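You operate a simulated robot arm through the tools that you are given. There is no shell and no other tool. Be economical: measure what you need, move in short steps, check, and stop when the job is done.

The job below is to be done with a simulated robot arm. You get a single attempt, and the scene is never put back.

TASK
Fold the white bag, stand it on the grey mat and open the other bag in the holder.
Fine: fold it with the orange slider before lifting it out; open the other with the slider too. Set down upright: what you pick out. Where these are worked on the way, their far stop is far enough and under half their travel is too little: orange slider.

It is judged by the outcome, as a careful person would: the job done as asked, and still so three seconds after it is handed in. It fails if anything else is knocked over, pushed out of place, dropped, spilled or broken. Flat cloth is picked up by pressing the open fingertips on it (5 to 10 N) and closing them slowly along it; thin cloth reads only 2 to 8 mm in the jaws.

THE ROBOT
A 6-joint arm with a two-finger parallel gripper on a trunk, on a base that drives. Base frame: it is fixed to the floor where the robot stands at the start and does not move with it; the origin is under the middle of the robot, x ahead of it, y to its left, z up; the surface under the hand at the start is at about z = 920. Units: mm, degrees, N and s.
With the tool pointing down near the work surface it reaches from about 260 to 680 mm from the robot's upright axis, wherever it stands. Its first joint turns from -166.0 to 166.0 degrees. Places, roughly: grey mat [600, 500, 900]; orange slider [400, 0, 1000]. Payload 1.57 kg.
The TCP is the grasp point between the finger pads, 30 mm short of the fingertips. In the tool frame z runs along the fingers and y along their closing line. Largest opening 110 mm; finger width 24, thickness 12; the body of the gripper, 48 by 112 mm, starts 78 mm behind the TCP.
Orientation is told as [roll, pitch, yaw] about the base's x, y, z axes, in that order, counted from this pose: with the fingers straight down and closing along the base's y, the tool's x points along the base's -x, its y along +y and its z along -z.

THE INTERFACE
- The arm moves only by the tool jog_arm. Its argument "commands" is a list of rows, each a list of 3 entries, a list of its own where there are three numbers: the turn, a rotation vector about the base's x, y, z in degrees, then the shift along the base's x, y, z in mm, then the gripper command, from -1 (shut) to 1 (fully open), values between in proportion. In form: [[[ax, ay, az], [tx, ty, tz], fingers], ...]. A call has 1 to 8 rows; each row shifts and turns the commanded pose from where the row before left it. Rows are played at 5 a second. More than 50 mm and 8.6 degrees between two rows, or a gripper value outside its range, and nothing of the call is played. A pose out of reach is approached as far as the arm can. The call stops where the force on the tool passes 60 N (or 10 N more than at its start, if that is more) or the arm is blocked; 0.2 s more then pass. Each finger travels about 108 mm/s and halts on what it meets, pressing with about 40 N; the grip force reading is that of the motor and also rises with nothing between the fingers. The clock runs only during rows and for 0.2 s after the last one: add rows that do not move to give the fingers time. It gives the time, the measured TCP pose, the force on the tool (base axes), the opening and the grip force at its end, in the units of the frame above (readings bear some noise), with the torque about the TCP (base axes, N m) and any sound that the robot's microphone picked up.
- Cameras (640 x 400 px; columns grow to the right, rows downward): "scene" is now at [65, 149.2, 1771.2]; the picture's right is [0.12, -0.99, 0.00], its down [-0.62, -0.08, -0.78] and it looks along [0.78, 0.10, -0.62] (base axes); focal length 241 px, centre (320, 200). "wrist" rides on the gripper at [70, 16, -141] in the tool frame; the picture's right is [-0.23, 0.97, 0.00], its down [-0.85, -0.20, -0.48] and it looks along [-0.47, -0.11, 0.88] (tool axes); focal length 222 px, centre (320, 200). There is no depth. A picture from a camera that has moved, and an enlarged one, comes with that camera's place and axes in the base frame and with its lens.
- snapshot(camera): a new picture of that camera. The clock stands still meanwhile.
- slide_trunk(by): slides the trunk up (or, below 0, down) by that many mm; the arm and the scene camera ride with it, the base frame stays. It gives what a move gives, with no picture.
- base_move(legs): drives the robot by 1 to 6 legs, each [ahead, left, turn to the left] in mm, mm and degrees, along the robot's own axes; the way and the turn of a leg run together, so that a leg with both is an arc; at most 1500 mm and 180 degrees a leg. The arm and the cameras ride along, it lands a little off, and it stops where it bumps. It gives what a move gives.
- turn_head(pan, tilt): turns the head with the scene camera to pan (to the left, within 120 degrees either way) and tilt (down, from -29 to 69), counted from straight ahead of the robot. It gives what a move gives.
- inspect(camera, box): a new picture of the part [left, top, right, bottom] of that camera's present view, enlarged. The clock stands still meanwhile.
- hand_in(): hands the job in; it is judged then, once.

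Work in short steps. Places have to be worked out from the pictures, the camera data and where the tool is seen: move nearer, look again, correct. Check each grasp and each placing, and mend what went wrong. You have 120 turns and 82 pictures in all, those below and enlarged ones among them. Open the gripper and draw the arm clear of the work before you hand the job in, unless the task says otherwise; then end with one line.

The tools are called after "Call:" by a JSON object that holds its "op" and its "data". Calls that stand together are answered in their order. jog_arm: Moves the arm, as the interface text tells. Its arguments: {"type":"object","properties":{"commands":{"type":"array","items":{"type":"array"}}},"required":["commands"]} The other tools are called the same way: slide_trunk (by) slides the trunk up or down; base_move (legs) drives the base; turn_head (pan, tilt) turns the head that bears the scene camera; snapshot (camera) takes a picture; inspect (camera, box) takes an enlarged picture of a part of a camera's view; hand_in () hands the job in.

At the start:

```text
clock: 0.0
tcp_pos: [372.5, -32.0, 1486.4]
tool_rot: [-0.1, 0.1, 0.1]
force: [0.2, 0.3, -1.0]
torque: [0.0, -0.01, 0.0]
finger_gap: 110.0
gripper_force: 0.0
trunk travel left (down, up): [-350.0, 240.0]
robot x, y, heading: [2.0, -0.8, -0.3]
head pan, tilt: [8.3, 60.4]
```

scene: 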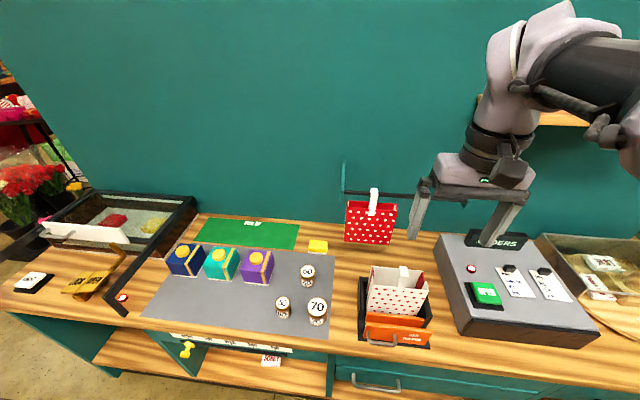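
wrist: 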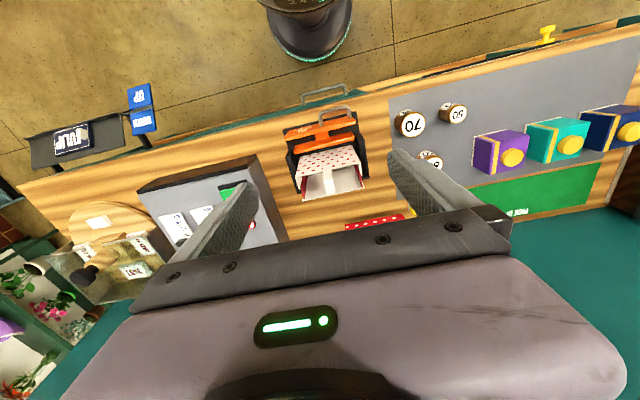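

The holder with a white dotted bag and an orange slider sits ahead of the robot. I look closer at it.

Call:
{"op": "inspect", "data": {"camera": "scene", "box": [330, 170, 460, 360]}}

Call:
{"op": "inspect", "data": {"camera": "wrist", "box": [260, 70, 430, 240]}}

Call:
{"op": "inspect", "data": {"camera": "scene", "box": [130, 200, 350, 360]}}

```text
2.11 times, centred on (395, 265) of scene
camera zoom: at [65.0, 149.2, 1771.2], right [0.12, -0.99, 0.0], down [-0.62, -0.08, -0.78], along [0.78, 0.1, -0.62], focal length 507 px, centre (162, 63)
```

zoom: 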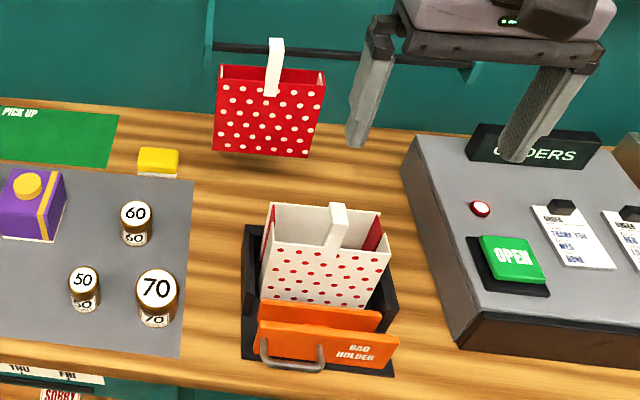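

```text
2.35 times, centred on (345, 155) of wrist
camera zoom: at [304.7, -15.3, 1626.9], right [0.23, 0.97, 0.0], down [0.85, -0.2, 0.48], along [0.47, -0.11, -0.88], focal length 523 px, centre (261, 306)
```

zoom: 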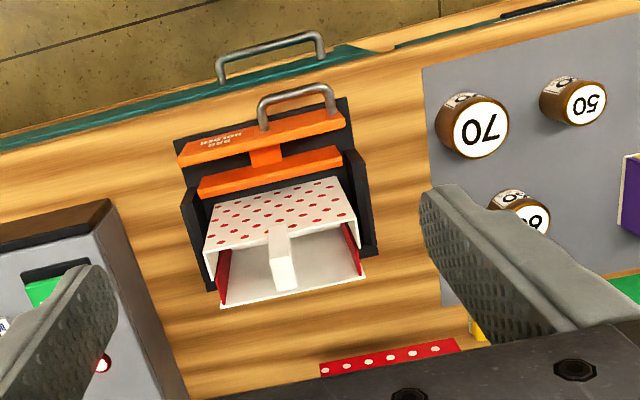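

```text
2.50 times, centred on (240, 280) of scene
camera zoom: at [65.0, 149.2, 1771.2], right [0.12, -0.99, 0.0], down [-0.62, -0.08, -0.78], along [0.78, 0.1, -0.62], focal length 602 px, centre (520, 0)
```

zoom: 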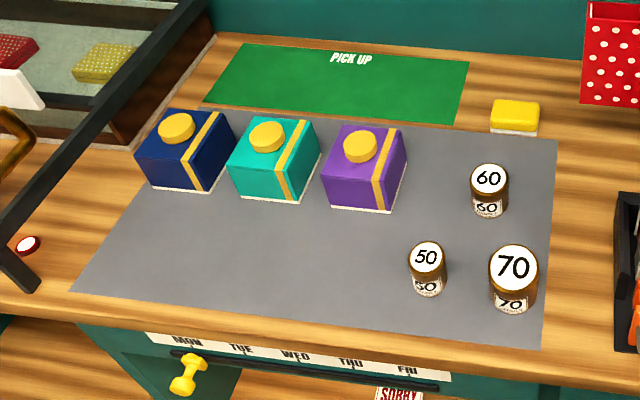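

The white bag stands open in the holder; pushing the orange slider forward (away from me) should fold it; the red bag hangs on a rack behind. I lower the hand for a closer look.

Call:
{"op": "jog_arm", "data": {"commands": [[[0, 0, 0], [0, 0, -50], 1], [[0, 0, 0], [0, 0, -50], 1], [[0, 0, 0], [0, 0, -50], 1], [[0, 0, 0], [0, 0, -40], 1], [[0, 0, 0], [0, 0, 0], 1]]}}

Call:
{"op": "snapshot", "data": {"camera": "wrist"}}

Call:
{"op": "turn_head", "data": {"pan": -5, "tilt": 50}}

Call:
{"op": "snapshot", "data": {"camera": "scene"}}

```text
clock: 1.2
tcp_pos: [373.2, -33.1, 1295.4]
tool_rot: [0.0, 0.0, 0.0]
force: [0.3, -1.0, -0.2]
torque: [0.0, -0.04, 0.02]
finger_gap: 109.8
gripper_force: 0.1
trunk travel left (down, up): [-350.0, 240.0]
robot x, y, heading: [-0.9, 3.8, -0.1]
head pan, tilt: [8.3, 60.4]
```

```text
76 pictures are left
camera wrist: at [303.0, -16.3, 1436.2], right [0.23, 0.97, 0.0], down [0.85, -0.2, 0.48], along [0.47, -0.11, -0.88], focal length 222 px, centre (320, 200)
```

wrist: 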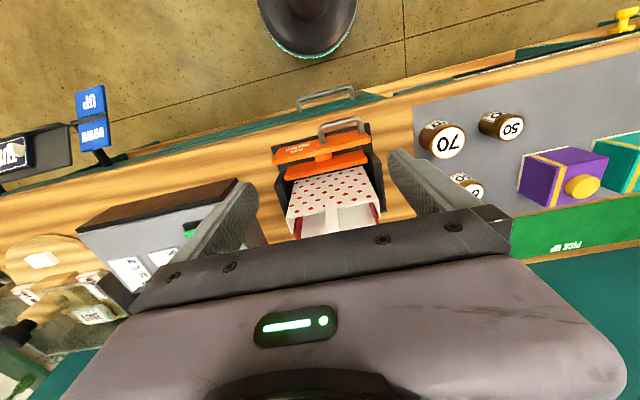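

```text
clock: 1.9
tcp_pos: [374.2, -33.7, 1295.9]
tool_rot: [0.0, -0.1, 0.0]
force: [0.1, -0.5, 0.2]
torque: [0.0, 0.02, -0.04]
finger_gap: 110.2
gripper_force: 0.0
trunk travel left (down, up): [-350.0, 240.0]
robot x, y, heading: [-1.4, 2.8, -0.1]
head pan, tilt: [-5.0, 50.0]
```

```text
75 pictures are left
camera scene: at [56.3, 131.8, 1754.5], right [-0.09, -1.0, 0.0], down [-0.76, 0.07, -0.64], along [0.64, -0.06, -0.77], focal length 241 px, centre (320, 200)
```

scene: 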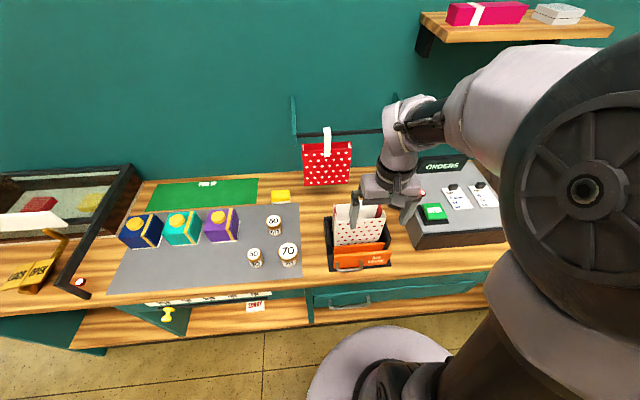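

Arm is above the holder. I enlarge the holder in both views to triangulate slider, handle and bag.

Call:
{"op": "inspect", "data": {"camera": "wrist", "box": [260, 100, 400, 240]}}

Call:
{"op": "inspect", "data": {"camera": "scene", "box": [290, 110, 430, 280]}}

```text
2.86 times, centred on (330, 170) of wrist
camera zoom: at [303.6, -16.3, 1436.7], right [0.23, 0.97, 0.0], down [0.85, -0.2, 0.48], along [0.47, -0.11, -0.88], focal length 635 px, centre (291, 286)
```

zoom: 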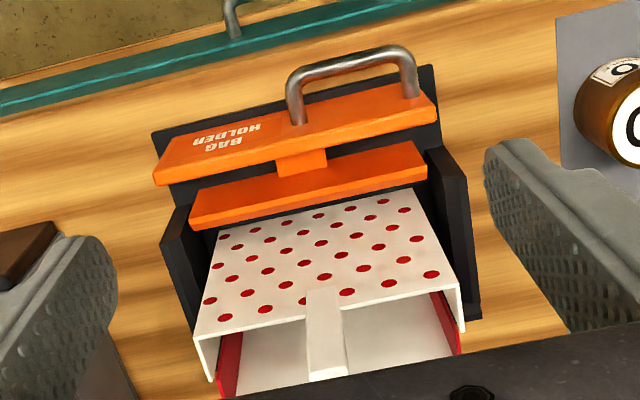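

```text
2.35 times, centred on (360, 195) of scene
camera zoom: at [56.3, 131.8, 1754.5], right [-0.09, -1.0, 0.0], down [-0.76, 0.07, -0.64], along [0.64, -0.06, -0.77], focal length 567 px, centre (226, 212)
```

zoom: 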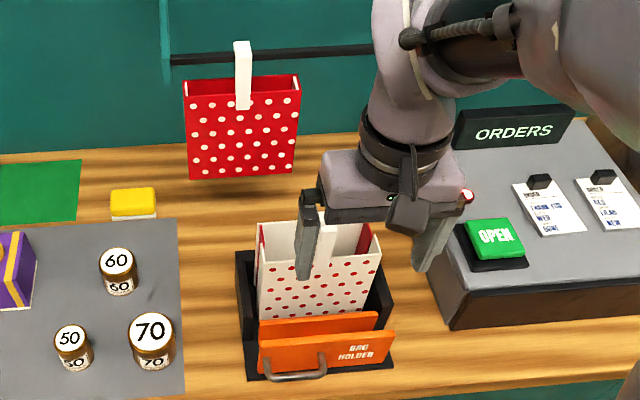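

Triangulating: handle bar at about x 384, y −35..43, z 995; front plate at x≈420, y −143..50, top z≈1022. I will grip the bar with fingers closing along x, so I yaw the hand by −90° while moving above the bar.

Call:
{"op": "jog_arm", "data": {"commands": [[[0, 0, -8.2], [1, 5, -15], 1], [[0, 0, -8.2], [1, 5, -15], 1], [[0, 0, -8.2], [1, 5, -15], 1], [[0, 0, -8.2], [1, 5, -15], 1], [[0, 0, -8.2], [1, 5, -15], 1], [[0, 0, -8.2], [1, 5, -15], 1], [[0, 0, -8.2], [1, 5, -15], 1], [[0, 0, -8.2], [1, 3, -15], 1]]}}

Call:
{"op": "jog_arm", "data": {"commands": [[[0, 0, -8.2], [1, 0, -15], 0.0], [[0, 0, -8.2], [1, 0, -15], 0.0], [[0, 0, -8], [0, 0, -10], 0.0], [[0, 0, 0], [0, 0, 0], 0.0], [[0, 0, 0], [0, 0, 0], 0.0]]}}

Call:
{"op": "snapshot", "data": {"camera": "wrist"}}

Call:
{"op": "inspect", "data": {"camera": "scene", "box": [290, 130, 430, 280]}}

```text
clock: 3.8
tcp_pos: [382.7, 4.7, 1175.5]
tool_rot: [0.0, 0.0, -65.7]
force: [0.0, 0.0, 0.1]
torque: [0.02, 0.02, -0.01]
finger_gap: 110.1
gripper_force: 0.1
trunk travel left (down, up): [-350.0, 240.0]
robot x, y, heading: [-1.5, 0.2, -0.0]
head pan, tilt: [-5.0, 50.0]
```

```text
clock: 5.0
tcp_pos: [385.0, 5.0, 1135.4]
tool_rot: [0.0, 0.1, -90.1]
force: [-1.3, 0.1, -0.1]
torque: [0.0, 0.02, 0.01]
finger_gap: 55.0
gripper_force: 0.0
trunk travel left (down, up): [-350.0, 240.0]
robot x, y, heading: [-0.5, 2.8, 0.0]
head pan, tilt: [-5.0, 50.0]
```

```text
72 pictures are left
camera wrist: at [400.6, 74.7, 1276.8], right [0.97, -0.23, 0.0], down [-0.2, -0.85, 0.48], along [-0.11, -0.47, -0.88], focal length 222 px, centre (320, 200)
```

wrist: 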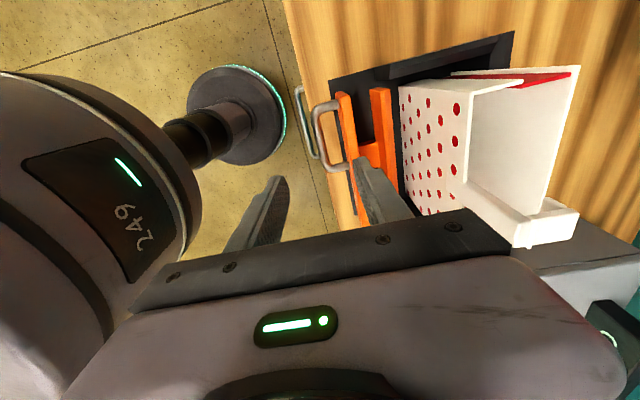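

```text
2.67 times, centred on (360, 205) of scene
camera zoom: at [56.4, 131.8, 1754.5], right [-0.09, -1.0, 0.0], down [-0.76, 0.07, -0.64], along [0.64, -0.06, -0.77], focal length 642 px, centre (213, 187)
```

zoom: 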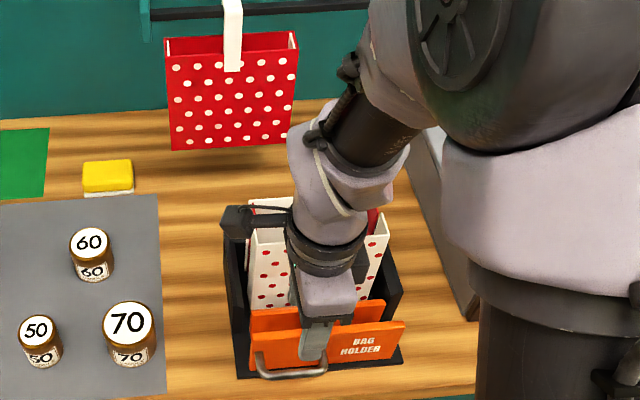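

The new view confirms the bar at x≈386, plate face at x≈417. I narrow the jaws to ~24 mm and descend partway, then check.

Call:
{"op": "jog_arm", "data": {"commands": [[[0, 0, 0], [1, 0, -30], -0.56], [[0, 0, 0], [0, 0, -30], -0.56], [[0, 0, 0], [0, 0, -25], -0.56], [[0, 0, 0], [0, 0, 0], -0.56]]}}

Call:
{"op": "inspect", "data": {"camera": "wrist", "box": [220, 80, 460, 230]}}

```text
clock: 6.0
tcp_pos: [385.2, 3.7, 1050.1]
tool_rot: [0.1, 0.0, -90.0]
force: [-0.4, -0.1, 0.2]
torque: [0.01, 0.02, 0.02]
finger_gap: 24.2
gripper_force: 0.2
trunk travel left (down, up): [-350.0, 240.0]
robot x, y, heading: [1.1, 2.1, -0.1]
head pan, tilt: [-5.0, 50.0]
```

```text
2.67 times, centred on (340, 155) of wrist
camera zoom: at [400.8, 74.7, 1192.3], right [0.97, -0.23, 0.0], down [-0.2, -0.85, 0.48], along [-0.11, -0.47, -0.88], focal length 592 px, centre (267, 320)
```

zoom: 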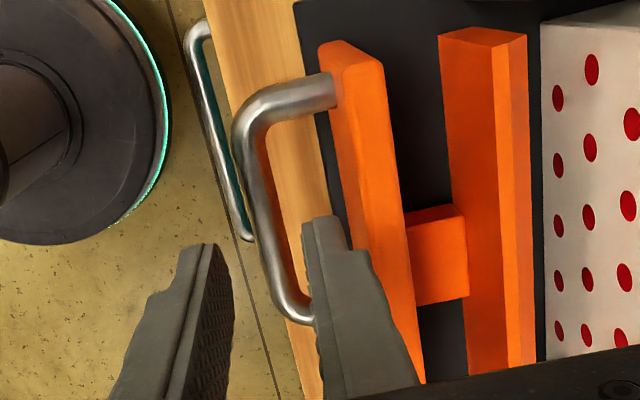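

Clearances look right: the finger passes between bar and plate. Descend to z≈997 and close on the bar.

Call:
{"op": "jog_arm", "data": {"commands": [[[0, 0, 0], [0, 0, -20], -0.56], [[0, 0, 0], [0, 0, -20], -0.56], [[0, 0, 0], [0, 0, -13], -0.56], [[0, 0, 0], [0, 0, 0], -0.56]]}}

Call:
{"op": "inspect", "data": {"camera": "wrist", "box": [220, 80, 460, 230]}}

```text
clock: 7.0
tcp_pos: [387.0, 4.9, 997.0]
tool_rot: [-0.1, 0.0, -90.0]
force: [0.4, 0.5, 0.0]
torque: [-0.04, 0.0, 0.0]
finger_gap: 24.3
gripper_force: 0.1
trunk travel left (down, up): [-350.0, 240.0]
robot x, y, heading: [1.5, 0.2, -0.1]
head pan, tilt: [-5.0, 50.0]
```

```text
2.67 times, centred on (340, 155) of wrist
camera zoom: at [402.2, 74.4, 1138.8], right [0.97, -0.23, 0.0], down [-0.2, -0.85, 0.48], along [-0.11, -0.47, -0.88], focal length 592 px, centre (267, 320)
```

zoom: 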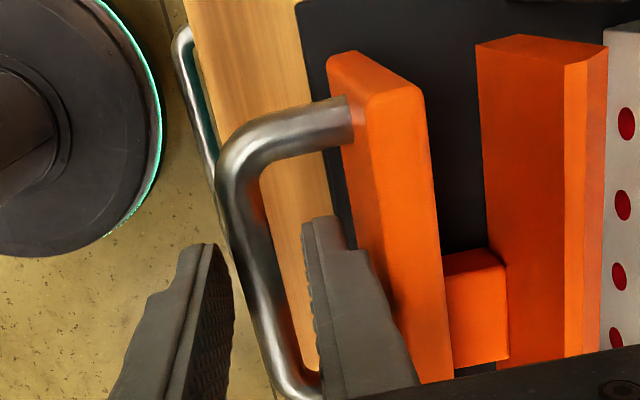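

The bar runs between the fingers. Close.

Call:
{"op": "jog_arm", "data": {"commands": [[[0, 0, 0], [0, 0, 0], -0.8], [[0, 0, 0], [0, 0, 0], -1], [[0, 0, 0], [0, 0, 0], -1]]}}

```text
clock: 7.8
tcp_pos: [385.6, 4.4, 997.3]
tool_rot: [0.0, 0.1, -90.1]
force: [-0.7, 0.1, -2.6]
torque: [-0.04, -0.01, 0.76]
finger_gap: 12.1
gripper_force: 29.5
trunk travel left (down, up): [-350.0, 240.0]
robot x, y, heading: [-0.4, 0.6, 0.2]
head pan, tilt: [-5.0, 50.0]
```

Gripped the bar (12 mm). Now push the slider forward slowly.

Call:
{"op": "jog_arm", "data": {"commands": [[[0, 0, 0], [5, 0, 0], -1], [[0, 0, 0], [10, 0, 0], -1], [[0, 0, 0], [10, 0, 0], -1], [[0, 0, 0], [0, 0, 0], -1]]}}

Call:
{"op": "snapshot", "data": {"camera": "wrist"}}

```text
clock: 8.8
tcp_pos: [411.8, 4.7, 998.8]
tool_rot: [-0.1, 0.0, -90.1]
force: [-0.4, -3.9, -22.4]
torque: [-0.12, 0.02, 0.72]
finger_gap: 12.3
gripper_force: 29.2
trunk travel left (down, up): [-350.0, 240.0]
robot x, y, heading: [0.2, 0.5, 0.2]
head pan, tilt: [-5.0, 50.0]
```

```text
68 pictures are left
camera wrist: at [428.5, 74.6, 1139.1], right [0.97, -0.23, 0.0], down [-0.2, -0.86, 0.48], along [-0.11, -0.47, -0.88], focal length 222 px, centre (320, 200)
```

wrist: 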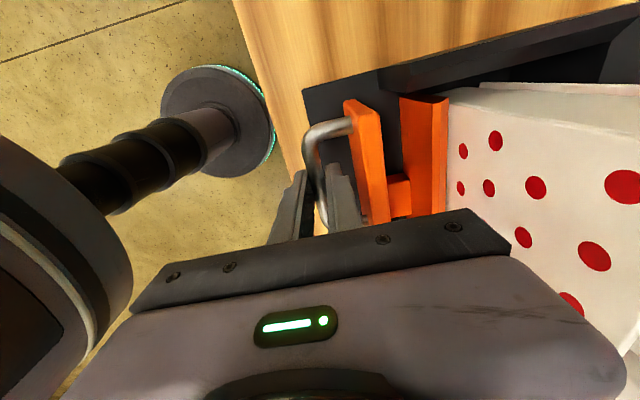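

The slider follows freely. z force −22 N suggests I pull up slightly; lower 1.5 mm and go on.

Call:
{"op": "jog_arm", "data": {"commands": [[[0, 0, 0], [10, 0, -1], -1], [[0, 0, 0], [10, 0, -0.5], -1], [[0, 0, 0], [10, 0, 0], -1], [[0, 0, 0], [10, 0, 0], -1], [[0, 0, 0], [0, 0, 0], -1]]}}

Call:
{"op": "snapshot", "data": {"camera": "wrist"}}

Call:
{"op": "inspect", "data": {"camera": "scene", "box": [290, 130, 430, 280]}}

```text
clock: 9.7
tcp_pos: [432.0, 5.0, 995.5]
tool_rot: [-1.5, -0.1, -90.3]
force: [-31.0, -2.8, 16.2]
torque: [0.46, 0.44, 0.69]
finger_gap: 12.5
gripper_force: 28.9
trunk travel left (down, up): [-350.0, 240.0]
robot x, y, heading: [0.4, -0.5, 0.0]
head pan, tilt: [-5.0, 50.0]
stopped in row 4: the force on the tool passed its limit at 62 N (the readings are from after the stop); the commanded pose is now the measured one
```

```text
67 pictures are left
camera wrist: at [451.4, 74.9, 1135.9], right [0.97, -0.23, -0.03], down [-0.19, -0.85, 0.48], along [-0.13, -0.46, -0.88], focal length 222 px, centre (320, 200)
```

wrist: 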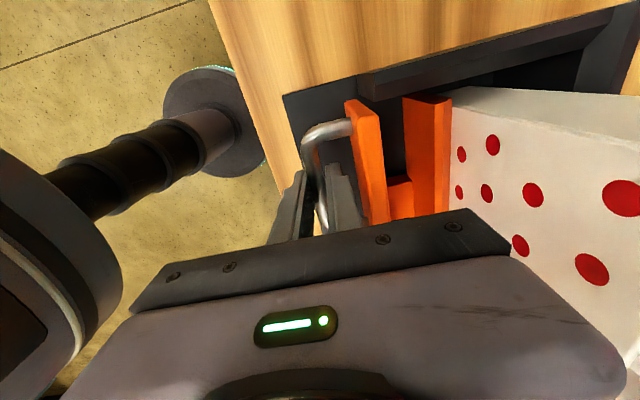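

```text
2.67 times, centred on (360, 205) of scene
camera zoom: at [51.3, 131.2, 1754.9], right [-0.09, -1.0, 0.0], down [-0.76, 0.07, -0.64], along [0.64, -0.06, -0.76], focal length 642 px, centre (213, 187)
```

zoom: 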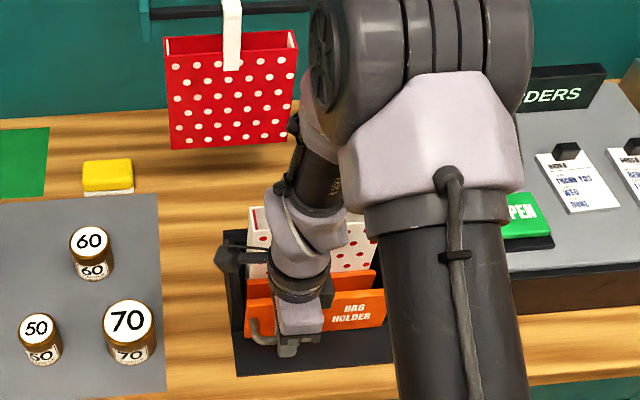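

The slider moved ~46 mm and then met resistance at the bar itself. I try once more in small steps to tell a stop from a jam.

Call:
{"op": "jog_arm", "data": {"commands": [[[0, 0, 0], [0, 0, 1], -1], [[1.4, 0, 0], [2, 0, 1], -1], [[0, 0, 0], [2, 0, 0], -1], [[0, 0, 0], [2, 0, 0], -1], [[0, 0, 0], [2, 0, 0], -1]]}}

```text
clock: 10.5
tcp_pos: [430.5, 4.7, 996.1]
tool_rot: [-2.0, 1.4, -90.4]
force: [-18.5, -0.1, 11.7]
torque: [0.62, 0.33, 0.68]
finger_gap: 12.5
gripper_force: 29.6
trunk travel left (down, up): [-350.0, 240.0]
robot x, y, heading: [0.3, -2.9, -0.1]
head pan, tilt: [-5.0, 50.0]
stopped in row 4: the force on the tool passed its limit at 61 N (the readings are from after the stop); the commanded pose is now the measured one
```

It stops at the same place (x≈431): looks like the end stop. I release, rise straight up and look.

Call:
{"op": "jog_arm", "data": {"commands": [[[0, 0, 0], [0, 0, 0], -0.6], [[0, 0, 0], [0, 0, 0], -0.56], [[-0.7, -1, 0], [0, 0, 0], -0.56], [[-0.7, -1, 0], [0, 0, 20], -0.56], [[0, 0, 0], [-2, 0, 30], -0.56], [[0, 0, 0], [0, 0, 40], -0.56], [[0, 0, 0], [0, 0, 50], -0.5], [[0, 0, 0], [0, 0, 50], 0]]}}

Call:
{"op": "snapshot", "data": {"camera": "wrist"}}

Call:
{"op": "inspect", "data": {"camera": "scene", "box": [290, 130, 430, 280]}}

```text
clock: 12.3
tcp_pos: [432.6, 6.2, 1184.8]
tool_rot: [0.2, 0.0, -90.3]
force: [0.2, -0.2, 0.7]
torque: [-0.02, -0.01, -0.01]
finger_gap: 55.2
gripper_force: 0.1
trunk travel left (down, up): [-350.0, 240.0]
robot x, y, heading: [0.6, -0.1, -0.0]
head pan, tilt: [-5.0, 50.0]
```

```text
65 pictures are left
camera wrist: at [448.6, 75.8, 1326.5], right [0.97, -0.23, 0.0], down [-0.21, -0.85, 0.48], along [-0.11, -0.46, -0.88], focal length 222 px, centre (320, 200)
```

wrist: 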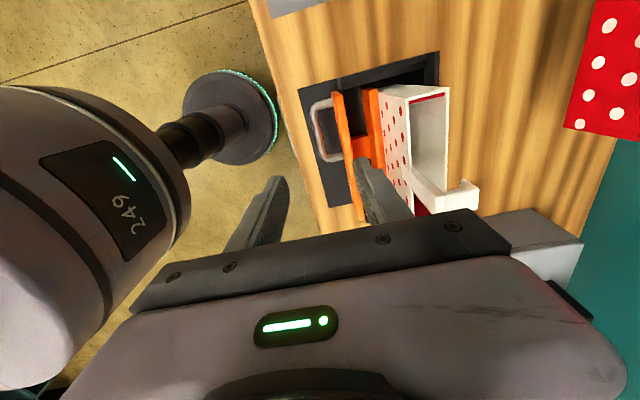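

```text
2.67 times, centred on (360, 205) of scene
camera zoom: at [53.5, 131.7, 1754.6], right [-0.09, -1.0, 0.0], down [-0.76, 0.07, -0.64], along [0.64, -0.06, -0.77], focal length 642 px, centre (213, 187)
```

zoom: 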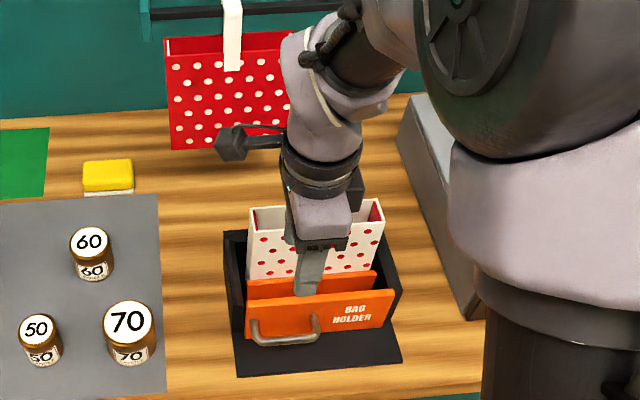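

The bag is now ~46 mm deep, matching the hanging folded red bag; slider at its stop. I move the hand up and aside for clear views of both bags' handles.

Call:
{"op": "jog_arm", "data": {"commands": [[[0, 0, 8.2], [-10, -20, 40], 1], [[0, 0, 8.2], [-10, -40, 40], 1], [[0, 0, 8.2], [-10, -40, 20], 1], [[0, 0, 8.2], [-10, -40, 20], 1], [[0, 0, 8.2], [-10, -40, 0], 1], [[0, 0, 8.2], [-10, -40, 0], 1], [[0, 0, 8.2], [-10, 0, 0], 1], [[0, 0, 8.2], [-10, 0, 0], 1]]}}

Call:
{"op": "jog_arm", "data": {"commands": [[[0, 0, 8.2], [0, 0, 0], 1], [[0, 0, 8.2], [0, 0, 0], 1], [[0, 0, 8.3], [0, 0, 0], 1], [[0, 0, 0], [0, 0, 0], 1]]}}

Call:
{"op": "inspect", "data": {"camera": "scene", "box": [300, 170, 400, 270]}}

Call:
{"op": "inspect", "data": {"camera": "scene", "box": [280, 90, 400, 190]}}

Call:
{"op": "snapshot", "data": {"camera": "wrist"}}

```text
refused: row 2 steps farther than a row can; nothing moved
```

```text
clock: 13.3
tcp_pos: [433.2, 5.8, 1186.0]
tool_rot: [0.2, 0.0, -65.6]
force: [-0.3, 0.2, 0.5]
torque: [0.0, 0.03, -0.04]
finger_gap: 110.1
gripper_force: 0.1
trunk travel left (down, up): [-350.0, 240.0]
robot x, y, heading: [-2.7, -1.1, -0.1]
head pan, tilt: [-5.0, 50.0]
```

```text
4.00 times, centred on (350, 220) of scene
camera zoom: at [55.1, 131.7, 1754.5], right [-0.09, -1.0, 0.0], down [-0.76, 0.07, -0.64], along [0.64, -0.06, -0.77], focal length 963 px, centre (200, 120)
```

zoom: 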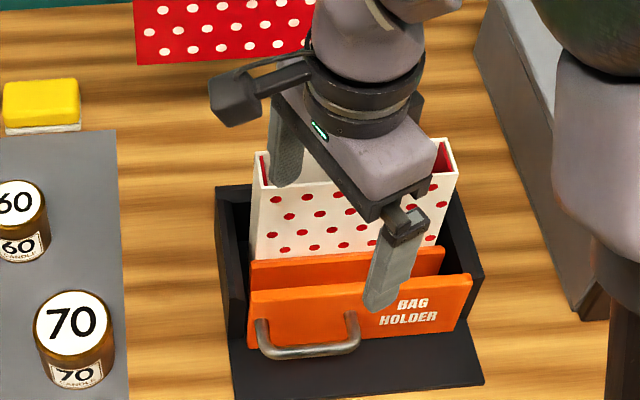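

```text
4.00 times, centred on (340, 140) of scene
camera zoom: at [55.1, 131.7, 1754.5], right [-0.09, -1.0, 0.0], down [-0.76, 0.07, -0.64], along [0.64, -0.06, -0.77], focal length 963 px, centre (240, 440)
```

zoom: 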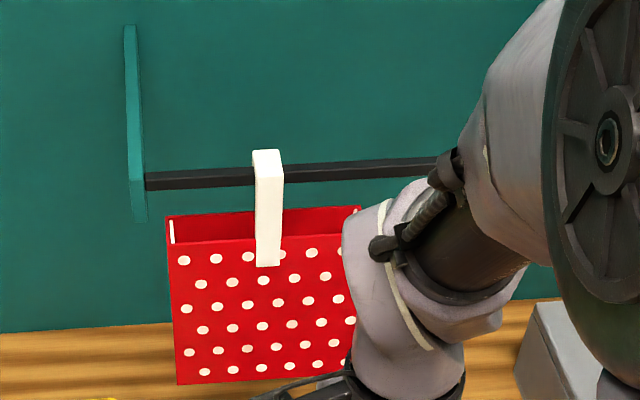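

```text
61 pictures are left
camera wrist: at [419.1, 75.7, 1325.9], right [0.98, 0.2, 0.0], down [0.17, -0.86, 0.48], along [0.1, -0.47, -0.88], focal length 222 px, centre (320, 200)
```

wrist: 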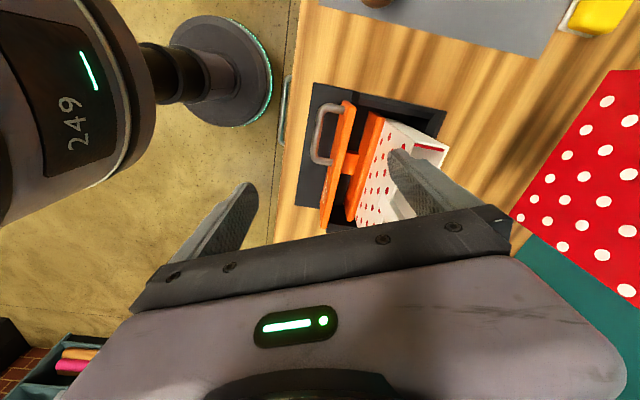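

The handle is an arch/hook hung over the rail. I need a side view of it, so I move the hand to the left of the holder with the wrist camera looking toward −y and tilted more level.

Call:
{"op": "jog_arm", "data": {"commands": [[[0, 0, -8.2], [0, 30, 20], 1], [[0, 0, -8.2], [0, 40, 20], 1], [[0, 0, -8.2], [0, 40, 0], 1], [[-8.3, 0, 0], [0, 40, 0], 1], [[-8.3, 0, 0], [0, 40, 0], 1], [[-8.3, 0, 0], [0, 40, 0], 1], [[-8.3, 0, 0], [0, 40, 0], 1], [[0, 0, 0], [0, 0, 0], 1]]}}

Call:
{"op": "snapshot", "data": {"camera": "wrist"}}

Call:
{"op": "inspect", "data": {"camera": "scene", "box": [290, 110, 410, 270]}}

```text
clock: 15.1
tcp_pos: [433.2, 272.8, 1225.2]
tool_rot: [0.2, -33.2, -90.4]
force: [0.0, 0.1, 0.5]
torque: [-0.01, -0.01, -0.03]
finger_gap: 110.0
gripper_force: 0.1
trunk travel left (down, up): [-350.0, 240.0]
robot x, y, heading: [-1.7, 0.7, -0.1]
head pan, tilt: [-5.0, 50.0]
```

```text
60 pictures are left
camera wrist: at [448.6, 409.5, 1305.5], right [0.97, -0.19, 0.13], down [-0.2, -0.45, 0.87], along [-0.11, -0.87, -0.48], focal length 222 px, centre (320, 200)
```

wrist: 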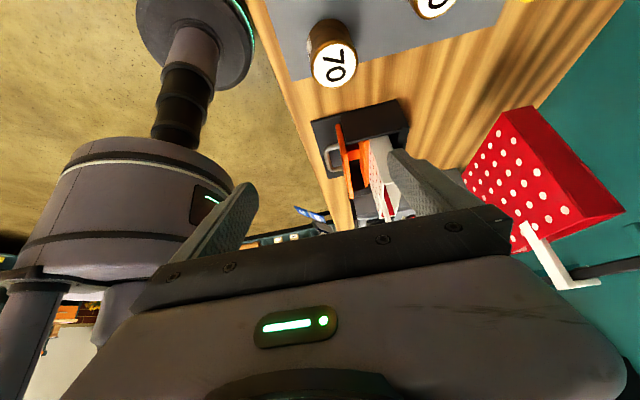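

```text
2.50 times, centred on (350, 190) of scene
camera zoom: at [54.6, 129.9, 1754.7], right [-0.09, -1.0, 0.0], down [-0.76, 0.07, -0.64], along [0.64, -0.06, -0.77], focal length 602 px, centre (245, 225)
```

zoom: 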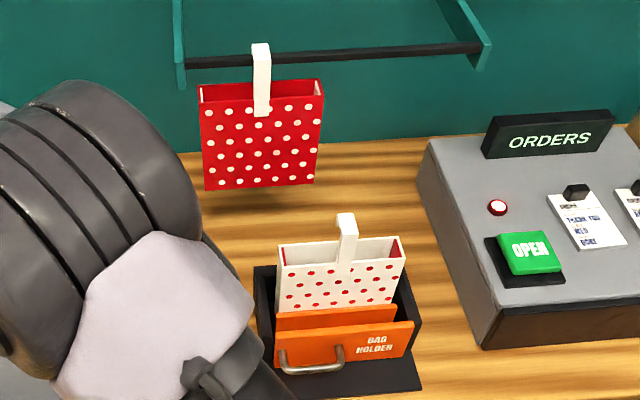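

Call:
{"op": "inspect", "data": {"camera": "wrist", "box": [460, 90, 640, 300]}}

Call:
{"op": "inspect", "data": {"camera": "scene", "box": [340, 180, 420, 260]}}

```text
1.90 times, centred on (550, 195) of wrist
camera zoom: at [448.6, 409.5, 1305.5], right [0.97, -0.19, 0.13], down [-0.2, -0.45, 0.87], along [-0.11, -0.87, -0.48], focal length 423 px, centre (-118, 210)
```

zoom: 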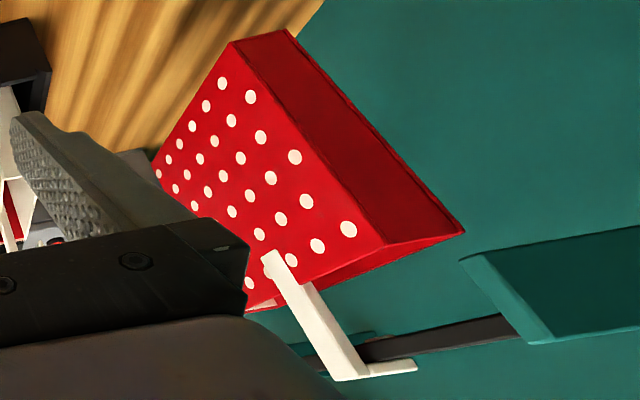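

```text
5.00 times, centred on (380, 220) of scene
camera zoom: at [54.6, 129.9, 1754.7], right [-0.09, -1.0, 0.0], down [-0.76, 0.07, -0.64], along [0.64, -0.06, -0.77], focal length 1204 px, centre (20, 100)
```

zoom: 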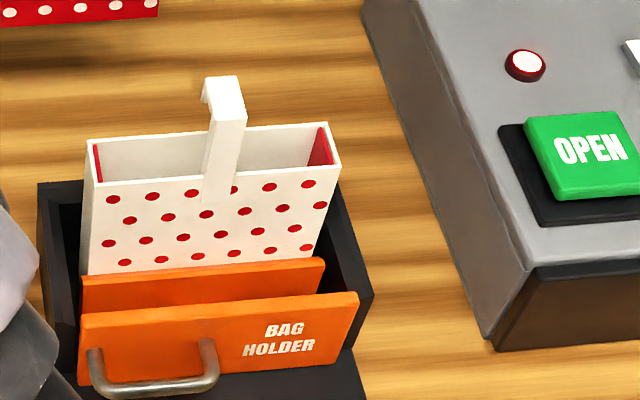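

The handle is a hook: front leg, top going back with a short drop. For the white bag I place its leg at about x 541, y −57, z 1044–1131, rim at z≈1060. I right the tool, go to yaw 0, and move above it.

Call:
{"op": "jog_arm", "data": {"commands": [[[8.3, 0, 0], [5, -35, 15], 1], [[8.3, 0, 0], [5, -35, 15], 1], [[8.3, 0, 0], [5, -35, 15], 1], [[8.3, 0, 0], [5, -35, 15], 1], [[0, 0, 8.2], [5, -40, 0], 0.5], [[0, 0, 8.2], [5, -40, 0], 0.2], [[0, 0, 8.2], [5, -40, 0], 0.2], [[0, 0, 8.2], [5, -40, 0], 0.2]]}}

Call:
{"op": "jog_arm", "data": {"commands": [[[0, 0, 8.2], [5, -30, 0], 0.2], [[0, 0, 8.2], [5, 0, 0], 0.2], [[0, 0, 8.2], [5, 0, 0], 0.2], [[0, 0, 8.2], [5, 0, 0], 0.2], [[0, 0, 8.2], [5, 0, 0], 0.2], [[0, 0, 8.2], [5, 0, 0], 0.2], [[0, 0, 8.2], [5, 0, 0], 0.2], [[0, 0, 0], [0, 0, 0], 0.2]]}}

Call:
{"op": "snapshot", "data": {"camera": "wrist"}}

Call:
{"op": "inspect", "data": {"camera": "scene", "box": [300, 90, 440, 270]}}

```text
clock: 16.9
tcp_pos: [475.1, -26.4, 1286.9]
tool_rot: [0.1, 0.1, -57.4]
force: [-0.1, 0.2, -0.5]
torque: [0.01, -0.01, 0.0]
finger_gap: 66.3
gripper_force: 0.2
trunk travel left (down, up): [-350.0, 240.0]
robot x, y, heading: [-1.5, -0.1, -0.1]
head pan, tilt: [-5.0, 50.0]
```

```text
clock: 18.7
tcp_pos: [508.1, -54.4, 1284.0]
tool_rot: [0.1, 0.1, -0.1]
force: [0.5, -0.6, 0.1]
torque: [-0.01, 0.02, 0.0]
finger_gap: 65.7
gripper_force: 0.0
trunk travel left (down, up): [-350.0, 240.0]
robot x, y, heading: [-5.5, 1.4, -0.1]
head pan, tilt: [-5.0, 50.0]
```

```text
56 pictures are left
camera wrist: at [438.7, -38.0, 1426.2], right [0.23, 0.97, 0.0], down [0.86, -0.2, 0.48], along [0.47, -0.11, -0.88], focal length 222 px, centre (320, 200)
```

wrist: 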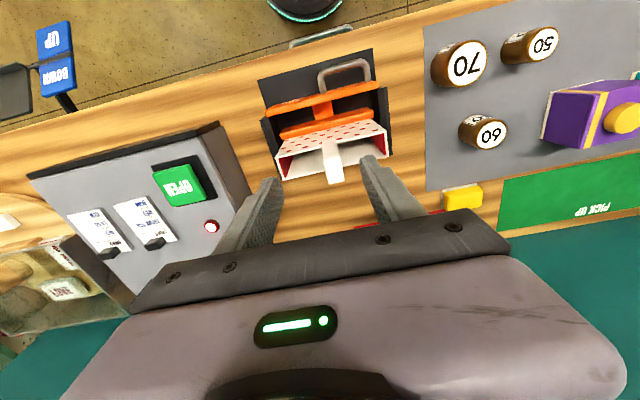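

```text
2.22 times, centred on (370, 180) of scene
camera zoom: at [54.8, 131.7, 1754.5], right [-0.09, -1.0, 0.0], down [-0.76, 0.07, -0.64], along [0.64, -0.06, -0.77], focal length 535 px, centre (209, 244)
```

zoom: 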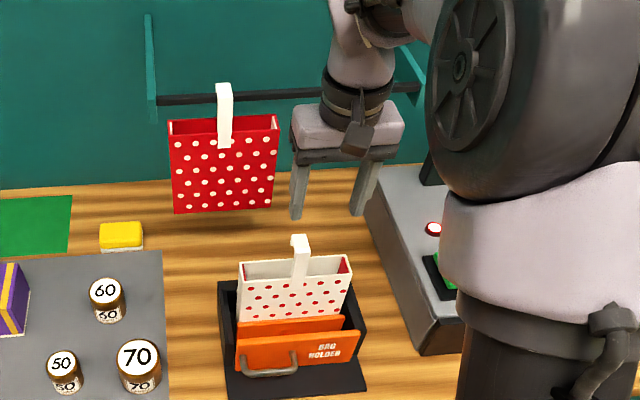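

I zoom the wrist view on the handle to refine its y and x.

Call:
{"op": "inspect", "data": {"camera": "wrist", "box": [280, 110, 390, 200]}}

```text
4.44 times, centred on (335, 155) of wrist
camera zoom: at [438.7, -38.0, 1426.2], right [0.23, 0.97, 0.0], down [0.86, -0.2, 0.48], along [0.47, -0.11, -0.88], focal length 987 px, centre (253, 400)
```

zoom: 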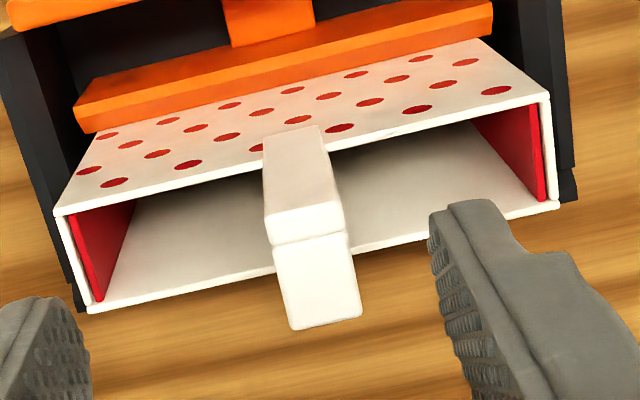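

Wrist view (more accurate) puts the leg at x≈541, y≈−47, width 22 mm. Move above and descend to TCP z≈1108, jaws ~60 mm.

Call:
{"op": "jog_arm", "data": {"commands": [[[0, 0, 0], [17, 4, -20], 0.1], [[0, 0, 0], [17, 3, -40], 0.1], [[0, 0, 0], [0, 0, -40], 0.1], [[0, 0, 0], [0, 0, -40], 0.1], [[0, 0, 0], [0, 0, -34], 0.1], [[0, 0, 0], [0, 0, 0], 0.1]]}}

Call:
{"op": "snapshot", "data": {"camera": "wrist"}}

Call:
{"op": "inspect", "data": {"camera": "scene", "box": [330, 150, 430, 260]}}

```text
clock: 20.1
tcp_pos: [543.2, -48.8, 1112.3]
tool_rot: [0.1, 0.0, 0.0]
force: [0.8, -0.2, 0.1]
torque: [-0.01, 0.0, -0.02]
finger_gap: 60.5
gripper_force: 0.0
trunk travel left (down, up): [-350.0, 240.0]
robot x, y, heading: [-0.3, 2.4, -0.3]
head pan, tilt: [-5.0, 50.0]
```

```text
53 pictures are left
camera wrist: at [472.7, -32.7, 1253.6], right [0.23, 0.97, 0.0], down [0.86, -0.2, 0.48], along [0.47, -0.11, -0.88], focal length 222 px, centre (320, 200)
```

wrist: 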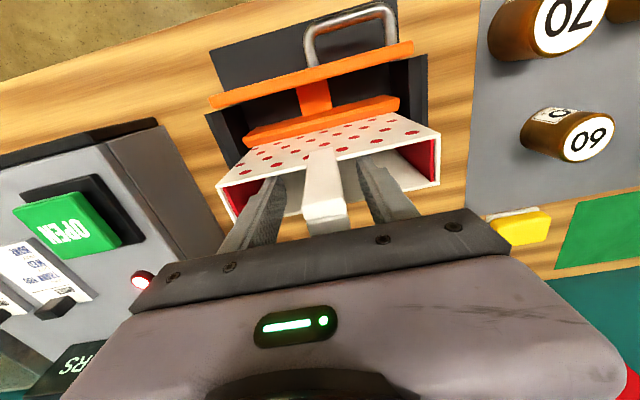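

```text
3.64 times, centred on (380, 205) of scene
camera zoom: at [54.6, 131.8, 1754.5], right [-0.09, -1.0, 0.0], down [-0.76, 0.07, -0.64], along [0.64, -0.06, -0.77], focal length 876 px, centre (102, 182)
```

zoom: 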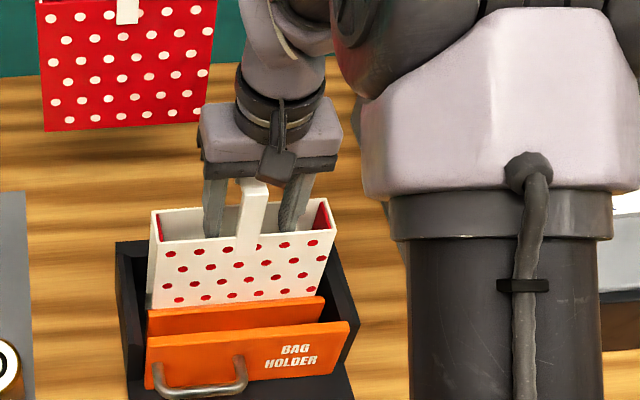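

The leg sits between the fingers, tips above the rim. Close slowly.

Call:
{"op": "jog_arm", "data": {"commands": [[[0, 0, 0], [0, 0, -3], -0.3], [[0, 0, 0], [0, 0, 0], -0.5], [[0, 0, 0], [0, 0, 0], -0.8], [[0, 0, 0], [0, 0, 0], -1], [[0, 0, 0], [0, 0, 0], -1]]}}

Call:
{"op": "snapshot", "data": {"camera": "wrist"}}

```text
clock: 21.3
tcp_pos: [542.3, -48.1, 1108.8]
tool_rot: [0.1, 0.1, -0.1]
force: [0.3, 0.1, -0.3]
torque: [-0.01, 0.0, -0.01]
finger_gap: 21.5
gripper_force: 34.8
trunk travel left (down, up): [-350.0, 240.0]
robot x, y, heading: [-0.9, -2.6, -0.1]
head pan, tilt: [-5.0, 50.0]
```

```text
51 pictures are left
camera wrist: at [473.0, -32.1, 1250.4], right [0.23, 0.97, 0.0], down [0.86, -0.2, 0.48], along [0.47, -0.11, -0.88], focal length 222 px, centre (320, 200)
```

wrist: 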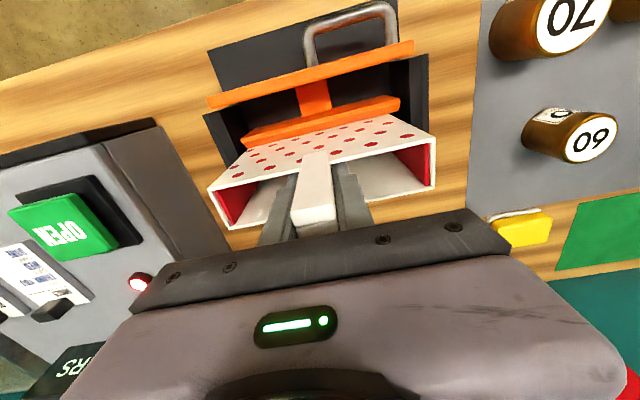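

Firm grip at 21.5 mm. Lift slowly.

Call:
{"op": "jog_arm", "data": {"commands": [[[0, 0, 0], [0, 0, 8], -1], [[0, 0, 0], [0, 0, 15], -1], [[0, 0, 0], [0, 0, 20], -1], [[0, 0, 0], [0, 0, 20], -1], [[0, 0, 0], [0, 0, 0], -1]]}}

Call:
{"op": "snapshot", "data": {"camera": "wrist"}}

```text
clock: 22.5
tcp_pos: [542.6, -47.8, 1171.6]
tool_rot: [0.1, 0.1, 0.0]
force: [0.8, -0.1, -1.2]
torque: [0.03, 0.04, 0.03]
finger_gap: 21.8
gripper_force: 34.3
trunk travel left (down, up): [-350.0, 240.0]
robot x, y, heading: [-2.3, -0.5, 0.2]
head pan, tilt: [-5.0, 50.0]
```

```text
50 pictures are left
camera wrist: at [472.1, -31.1, 1312.7], right [0.23, 0.97, 0.0], down [0.86, -0.2, 0.48], along [0.46, -0.11, -0.88], focal length 222 px, centre (320, 200)
```

wrist: 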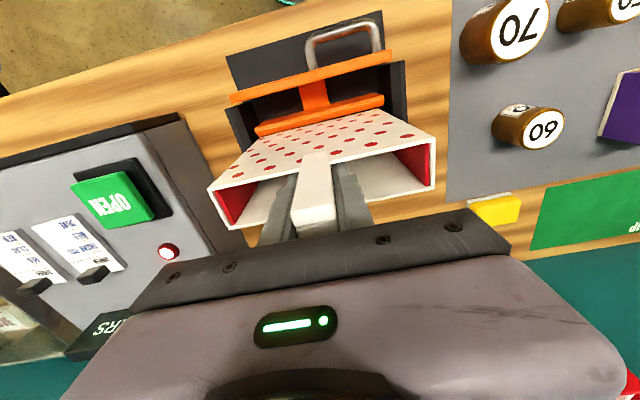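

The bag rides with the hand and stays folded. Raise further, then drive 450 mm left.

Call:
{"op": "jog_arm", "data": {"commands": [[[0, 0, 0], [0, 0, 30], -1], [[0, 0, 0], [0, 0, 40], -1], [[0, 0, 0], [-20, 0, 40], -1], [[0, 0, 0], [-30, 0, 30], -1], [[0, 0, 0], [-20, 0, 0], -1], [[0, 0, 0], [0, 0, 0], -1]]}}

Call:
{"op": "base_move", "data": {"legs": [[0, 450, 0]]}}

Call:
{"op": "snapshot", "data": {"camera": "scene"}}

Call:
{"op": "snapshot", "data": {"camera": "wrist"}}

```text
clock: 23.9
tcp_pos: [472.4, -49.3, 1310.8]
tool_rot: [0.1, 0.1, 0.1]
force: [0.3, -0.4, -1.1]
torque: [0.01, 0.03, 0.0]
finger_gap: 21.9
gripper_force: 34.4
trunk travel left (down, up): [-350.0, 240.0]
robot x, y, heading: [-1.7, -0.4, 0.2]
head pan, tilt: [-5.0, 50.0]
```

```text
clock: 26.6
tcp_pos: [472.9, 394.7, 1312.4]
tool_rot: [0.1, 0.1, 0.2]
force: [0.2, -0.2, -0.9]
torque: [-0.04, 0.0, 0.0]
finger_gap: 21.8
gripper_force: 34.4
trunk travel left (down, up): [-350.0, 240.0]
robot x, y, heading: [-2.9, 443.7, 0.4]
head pan, tilt: [-5.0, 50.0]
```

```text
49 pictures are left
camera scene: at [53.5, 574.0, 1754.4], right [-0.08, -1.0, 0.0], down [-0.76, 0.06, -0.64], along [0.64, -0.05, -0.77], focal length 241 px, centre (320, 200)
```

scene: 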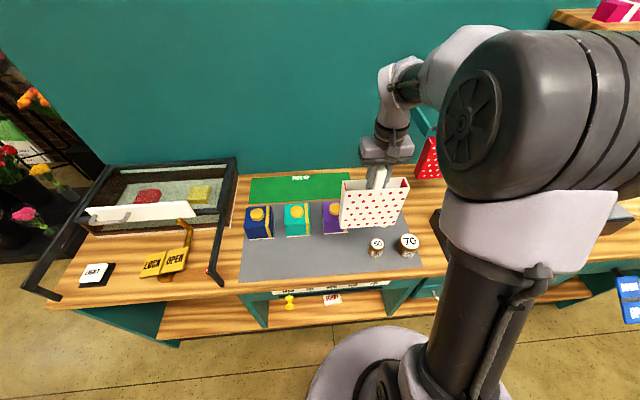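

```text
48 pictures are left
camera wrist: at [401.9, 411.0, 1453.1], right [0.22, 0.97, 0.0], down [0.86, -0.2, 0.48], along [0.47, -0.11, -0.88], focal length 222 px, centre (320, 200)
```

wrist: 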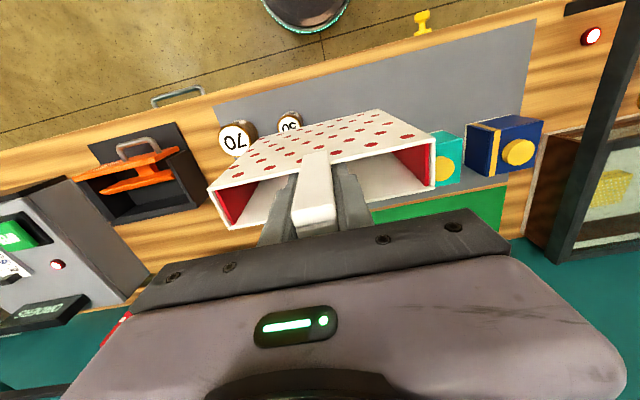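

The bag is over the mat area. Zoom the scene to find free space on the mat.

Call:
{"op": "inspect", "data": {"camera": "scene", "box": [220, 160, 440, 300]}}

```text
2.86 times, centred on (330, 230) of scene
camera zoom: at [53.5, 574.0, 1754.4], right [-0.08, -1.0, 0.0], down [-0.76, 0.06, -0.64], along [0.64, -0.05, -0.77], focal length 688 px, centre (291, 114)
```

zoom: 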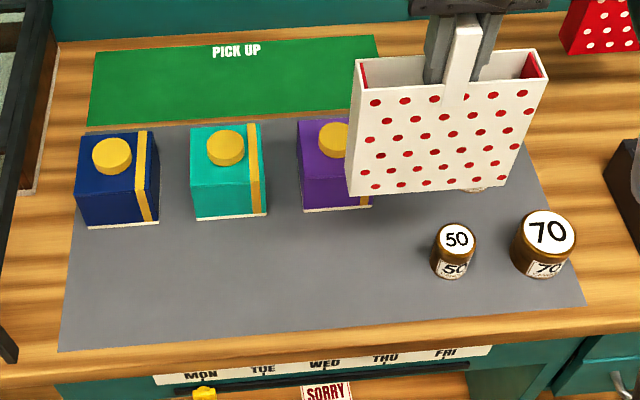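

Free space lies in front of the boxes around (480, 600). Move over it and lower to just above.

Call:
{"op": "jog_arm", "data": {"commands": [[[0, 0, 0], [-4, 35, 0], -1], [[0, 0, 0], [-4, 42, 0], -1], [[0, 0, 0], [-4, 43, 0], -1], [[0, 0, 0], [-4, 43, 0], -1], [[0, 0, 0], [0, 42, -10], -1], [[0, 0, 0], [0, 0, -40], -1], [[0, 0, 0], [0, 0, -45], -1], [[0, 0, 0], [0, 0, -45], -1]]}}

Call:
{"op": "jog_arm", "data": {"commands": [[[0, 0, 0], [0, 0, -25], -1], [[0, 0, 0], [0, 0, -20], -1], [[0, 0, 0], [0, 0, 0], -1]]}}

Call:
{"op": "inspect", "data": {"camera": "scene", "box": [220, 140, 440, 300]}}

Call:
{"op": "snapshot", "data": {"camera": "wrist"}}

```text
clock: 28.4
tcp_pos: [456.8, 599.9, 1172.8]
tool_rot: [0.1, 0.1, 0.2]
force: [0.5, -0.4, -0.8]
torque: [0.02, 0.04, 0.04]
finger_gap: 21.7
gripper_force: 34.9
trunk travel left (down, up): [-350.0, 240.0]
robot x, y, heading: [-2.8, 441.6, 0.4]
head pan, tilt: [-5.0, 50.0]
```

```text
clock: 29.2
tcp_pos: [457.3, 598.9, 1128.2]
tool_rot: [0.1, 0.1, 0.1]
force: [0.4, -0.8, -0.6]
torque: [-0.02, 0.03, 0.02]
finger_gap: 21.8
gripper_force: 35.1
trunk travel left (down, up): [-350.0, 240.0]
robot x, y, heading: [-0.3, 440.5, 0.1]
head pan, tilt: [-5.0, 50.0]
```

```text
2.50 times, centred on (330, 220) of scene
camera zoom: at [53.5, 573.3, 1754.5], right [-0.08, -1.0, 0.0], down [-0.76, 0.06, -0.64], along [0.64, -0.05, -0.77], focal length 602 px, centre (295, 150)
```

zoom: 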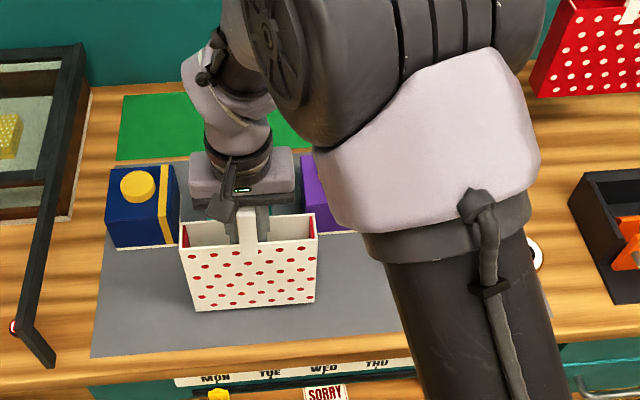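

```text
45 pictures are left
camera wrist: at [387.6, 615.4, 1269.4], right [0.22, 0.97, 0.0], down [0.86, -0.2, 0.48], along [0.47, -0.1, -0.88], focal length 222 px, centre (320, 200)
```

wrist: 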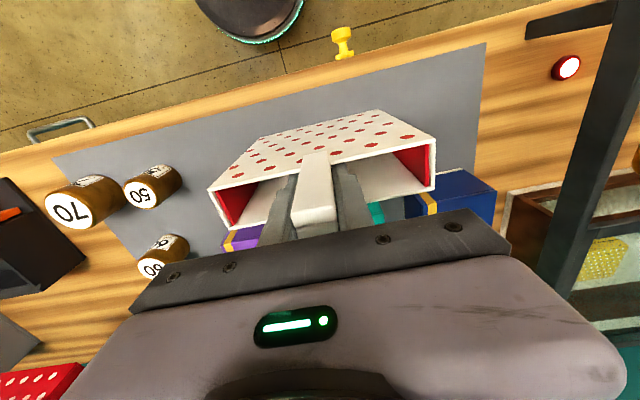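

Placement is clear in front of the boxes. Lower in small steps until contact.

Call:
{"op": "jog_arm", "data": {"commands": [[[0, 0, 0], [0, 0, -6], -1], [[0, 0, 0], [0, 0, -6], -1], [[0, 0, 0], [0, 0, -5], -1], [[0, 0, 0], [0, 0, -4], -1], [[0, 0, 0], [0, 0, 0], -1]]}}

```text
clock: 30.4
tcp_pos: [456.3, 599.7, 1106.0]
tool_rot: [0.1, 0.1, 0.2]
force: [0.1, -1.1, -1.0]
torque: [0.01, 0.01, 0.02]
finger_gap: 21.5
gripper_force: 34.4
trunk travel left (down, up): [-350.0, 240.0]
robot x, y, heading: [-3.8, 445.4, 0.2]
head pan, tilt: [-5.0, 50.0]
```

No contact yet; keep lowering.

Call:
{"op": "jog_arm", "data": {"commands": [[[0, 0, 0], [0, 0, -2], -1], [[0, 0, 0], [0, 0, -2], -1], [[0, 0, 0], [0, 0, -2], -1], [[0, 0, 0], [0, 0, 0], -1]]}}

```text
clock: 31.4
tcp_pos: [455.1, 600.6, 1099.9]
tool_rot: [0.2, -0.1, 0.1]
force: [1.1, 1.7, 16.2]
torque: [-0.92, 0.13, -0.02]
finger_gap: 21.6
gripper_force: 34.4
trunk travel left (down, up): [-350.0, 240.0]
robot x, y, heading: [-2.9, 440.2, 0.2]
head pan, tilt: [-5.0, 50.0]
```

Contact (16 N). Ease 1 mm and open slowly.

Call:
{"op": "jog_arm", "data": {"commands": [[[0, 0, 0], [0, 0, 0.8], -1], [[0, 0, 0], [0, 0, 0], -0.6], [[0, 0, 0], [0, 0, 0], -0.4], [[0, 0, 0], [0, 0, 0], -0.1], [[0, 0, 0], [0, 0, 0], 0.1], [[0, 0, 0], [0, 0, 0], 0.1]]}}

Call:
{"op": "snapshot", "data": {"camera": "wrist"}}

```text
clock: 32.8
tcp_pos: [455.5, 599.2, 1100.9]
tool_rot: [0.0, 0.0, 0.3]
force: [0.4, -1.1, 0.4]
torque: [-0.01, 0.01, 0.01]
finger_gap: 60.6
gripper_force: 0.0
trunk travel left (down, up): [-350.0, 240.0]
robot x, y, heading: [-1.9, 443.8, -0.2]
head pan, tilt: [-5.0, 50.0]
```

```text
44 pictures are left
camera wrist: at [385.6, 615.5, 1241.8], right [0.22, 0.97, 0.0], down [0.86, -0.2, 0.48], along [0.47, -0.1, -0.88], focal length 222 px, centre (320, 200)
```

wrist: 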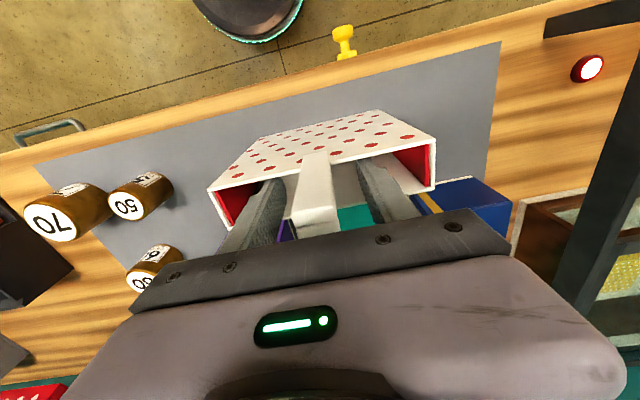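

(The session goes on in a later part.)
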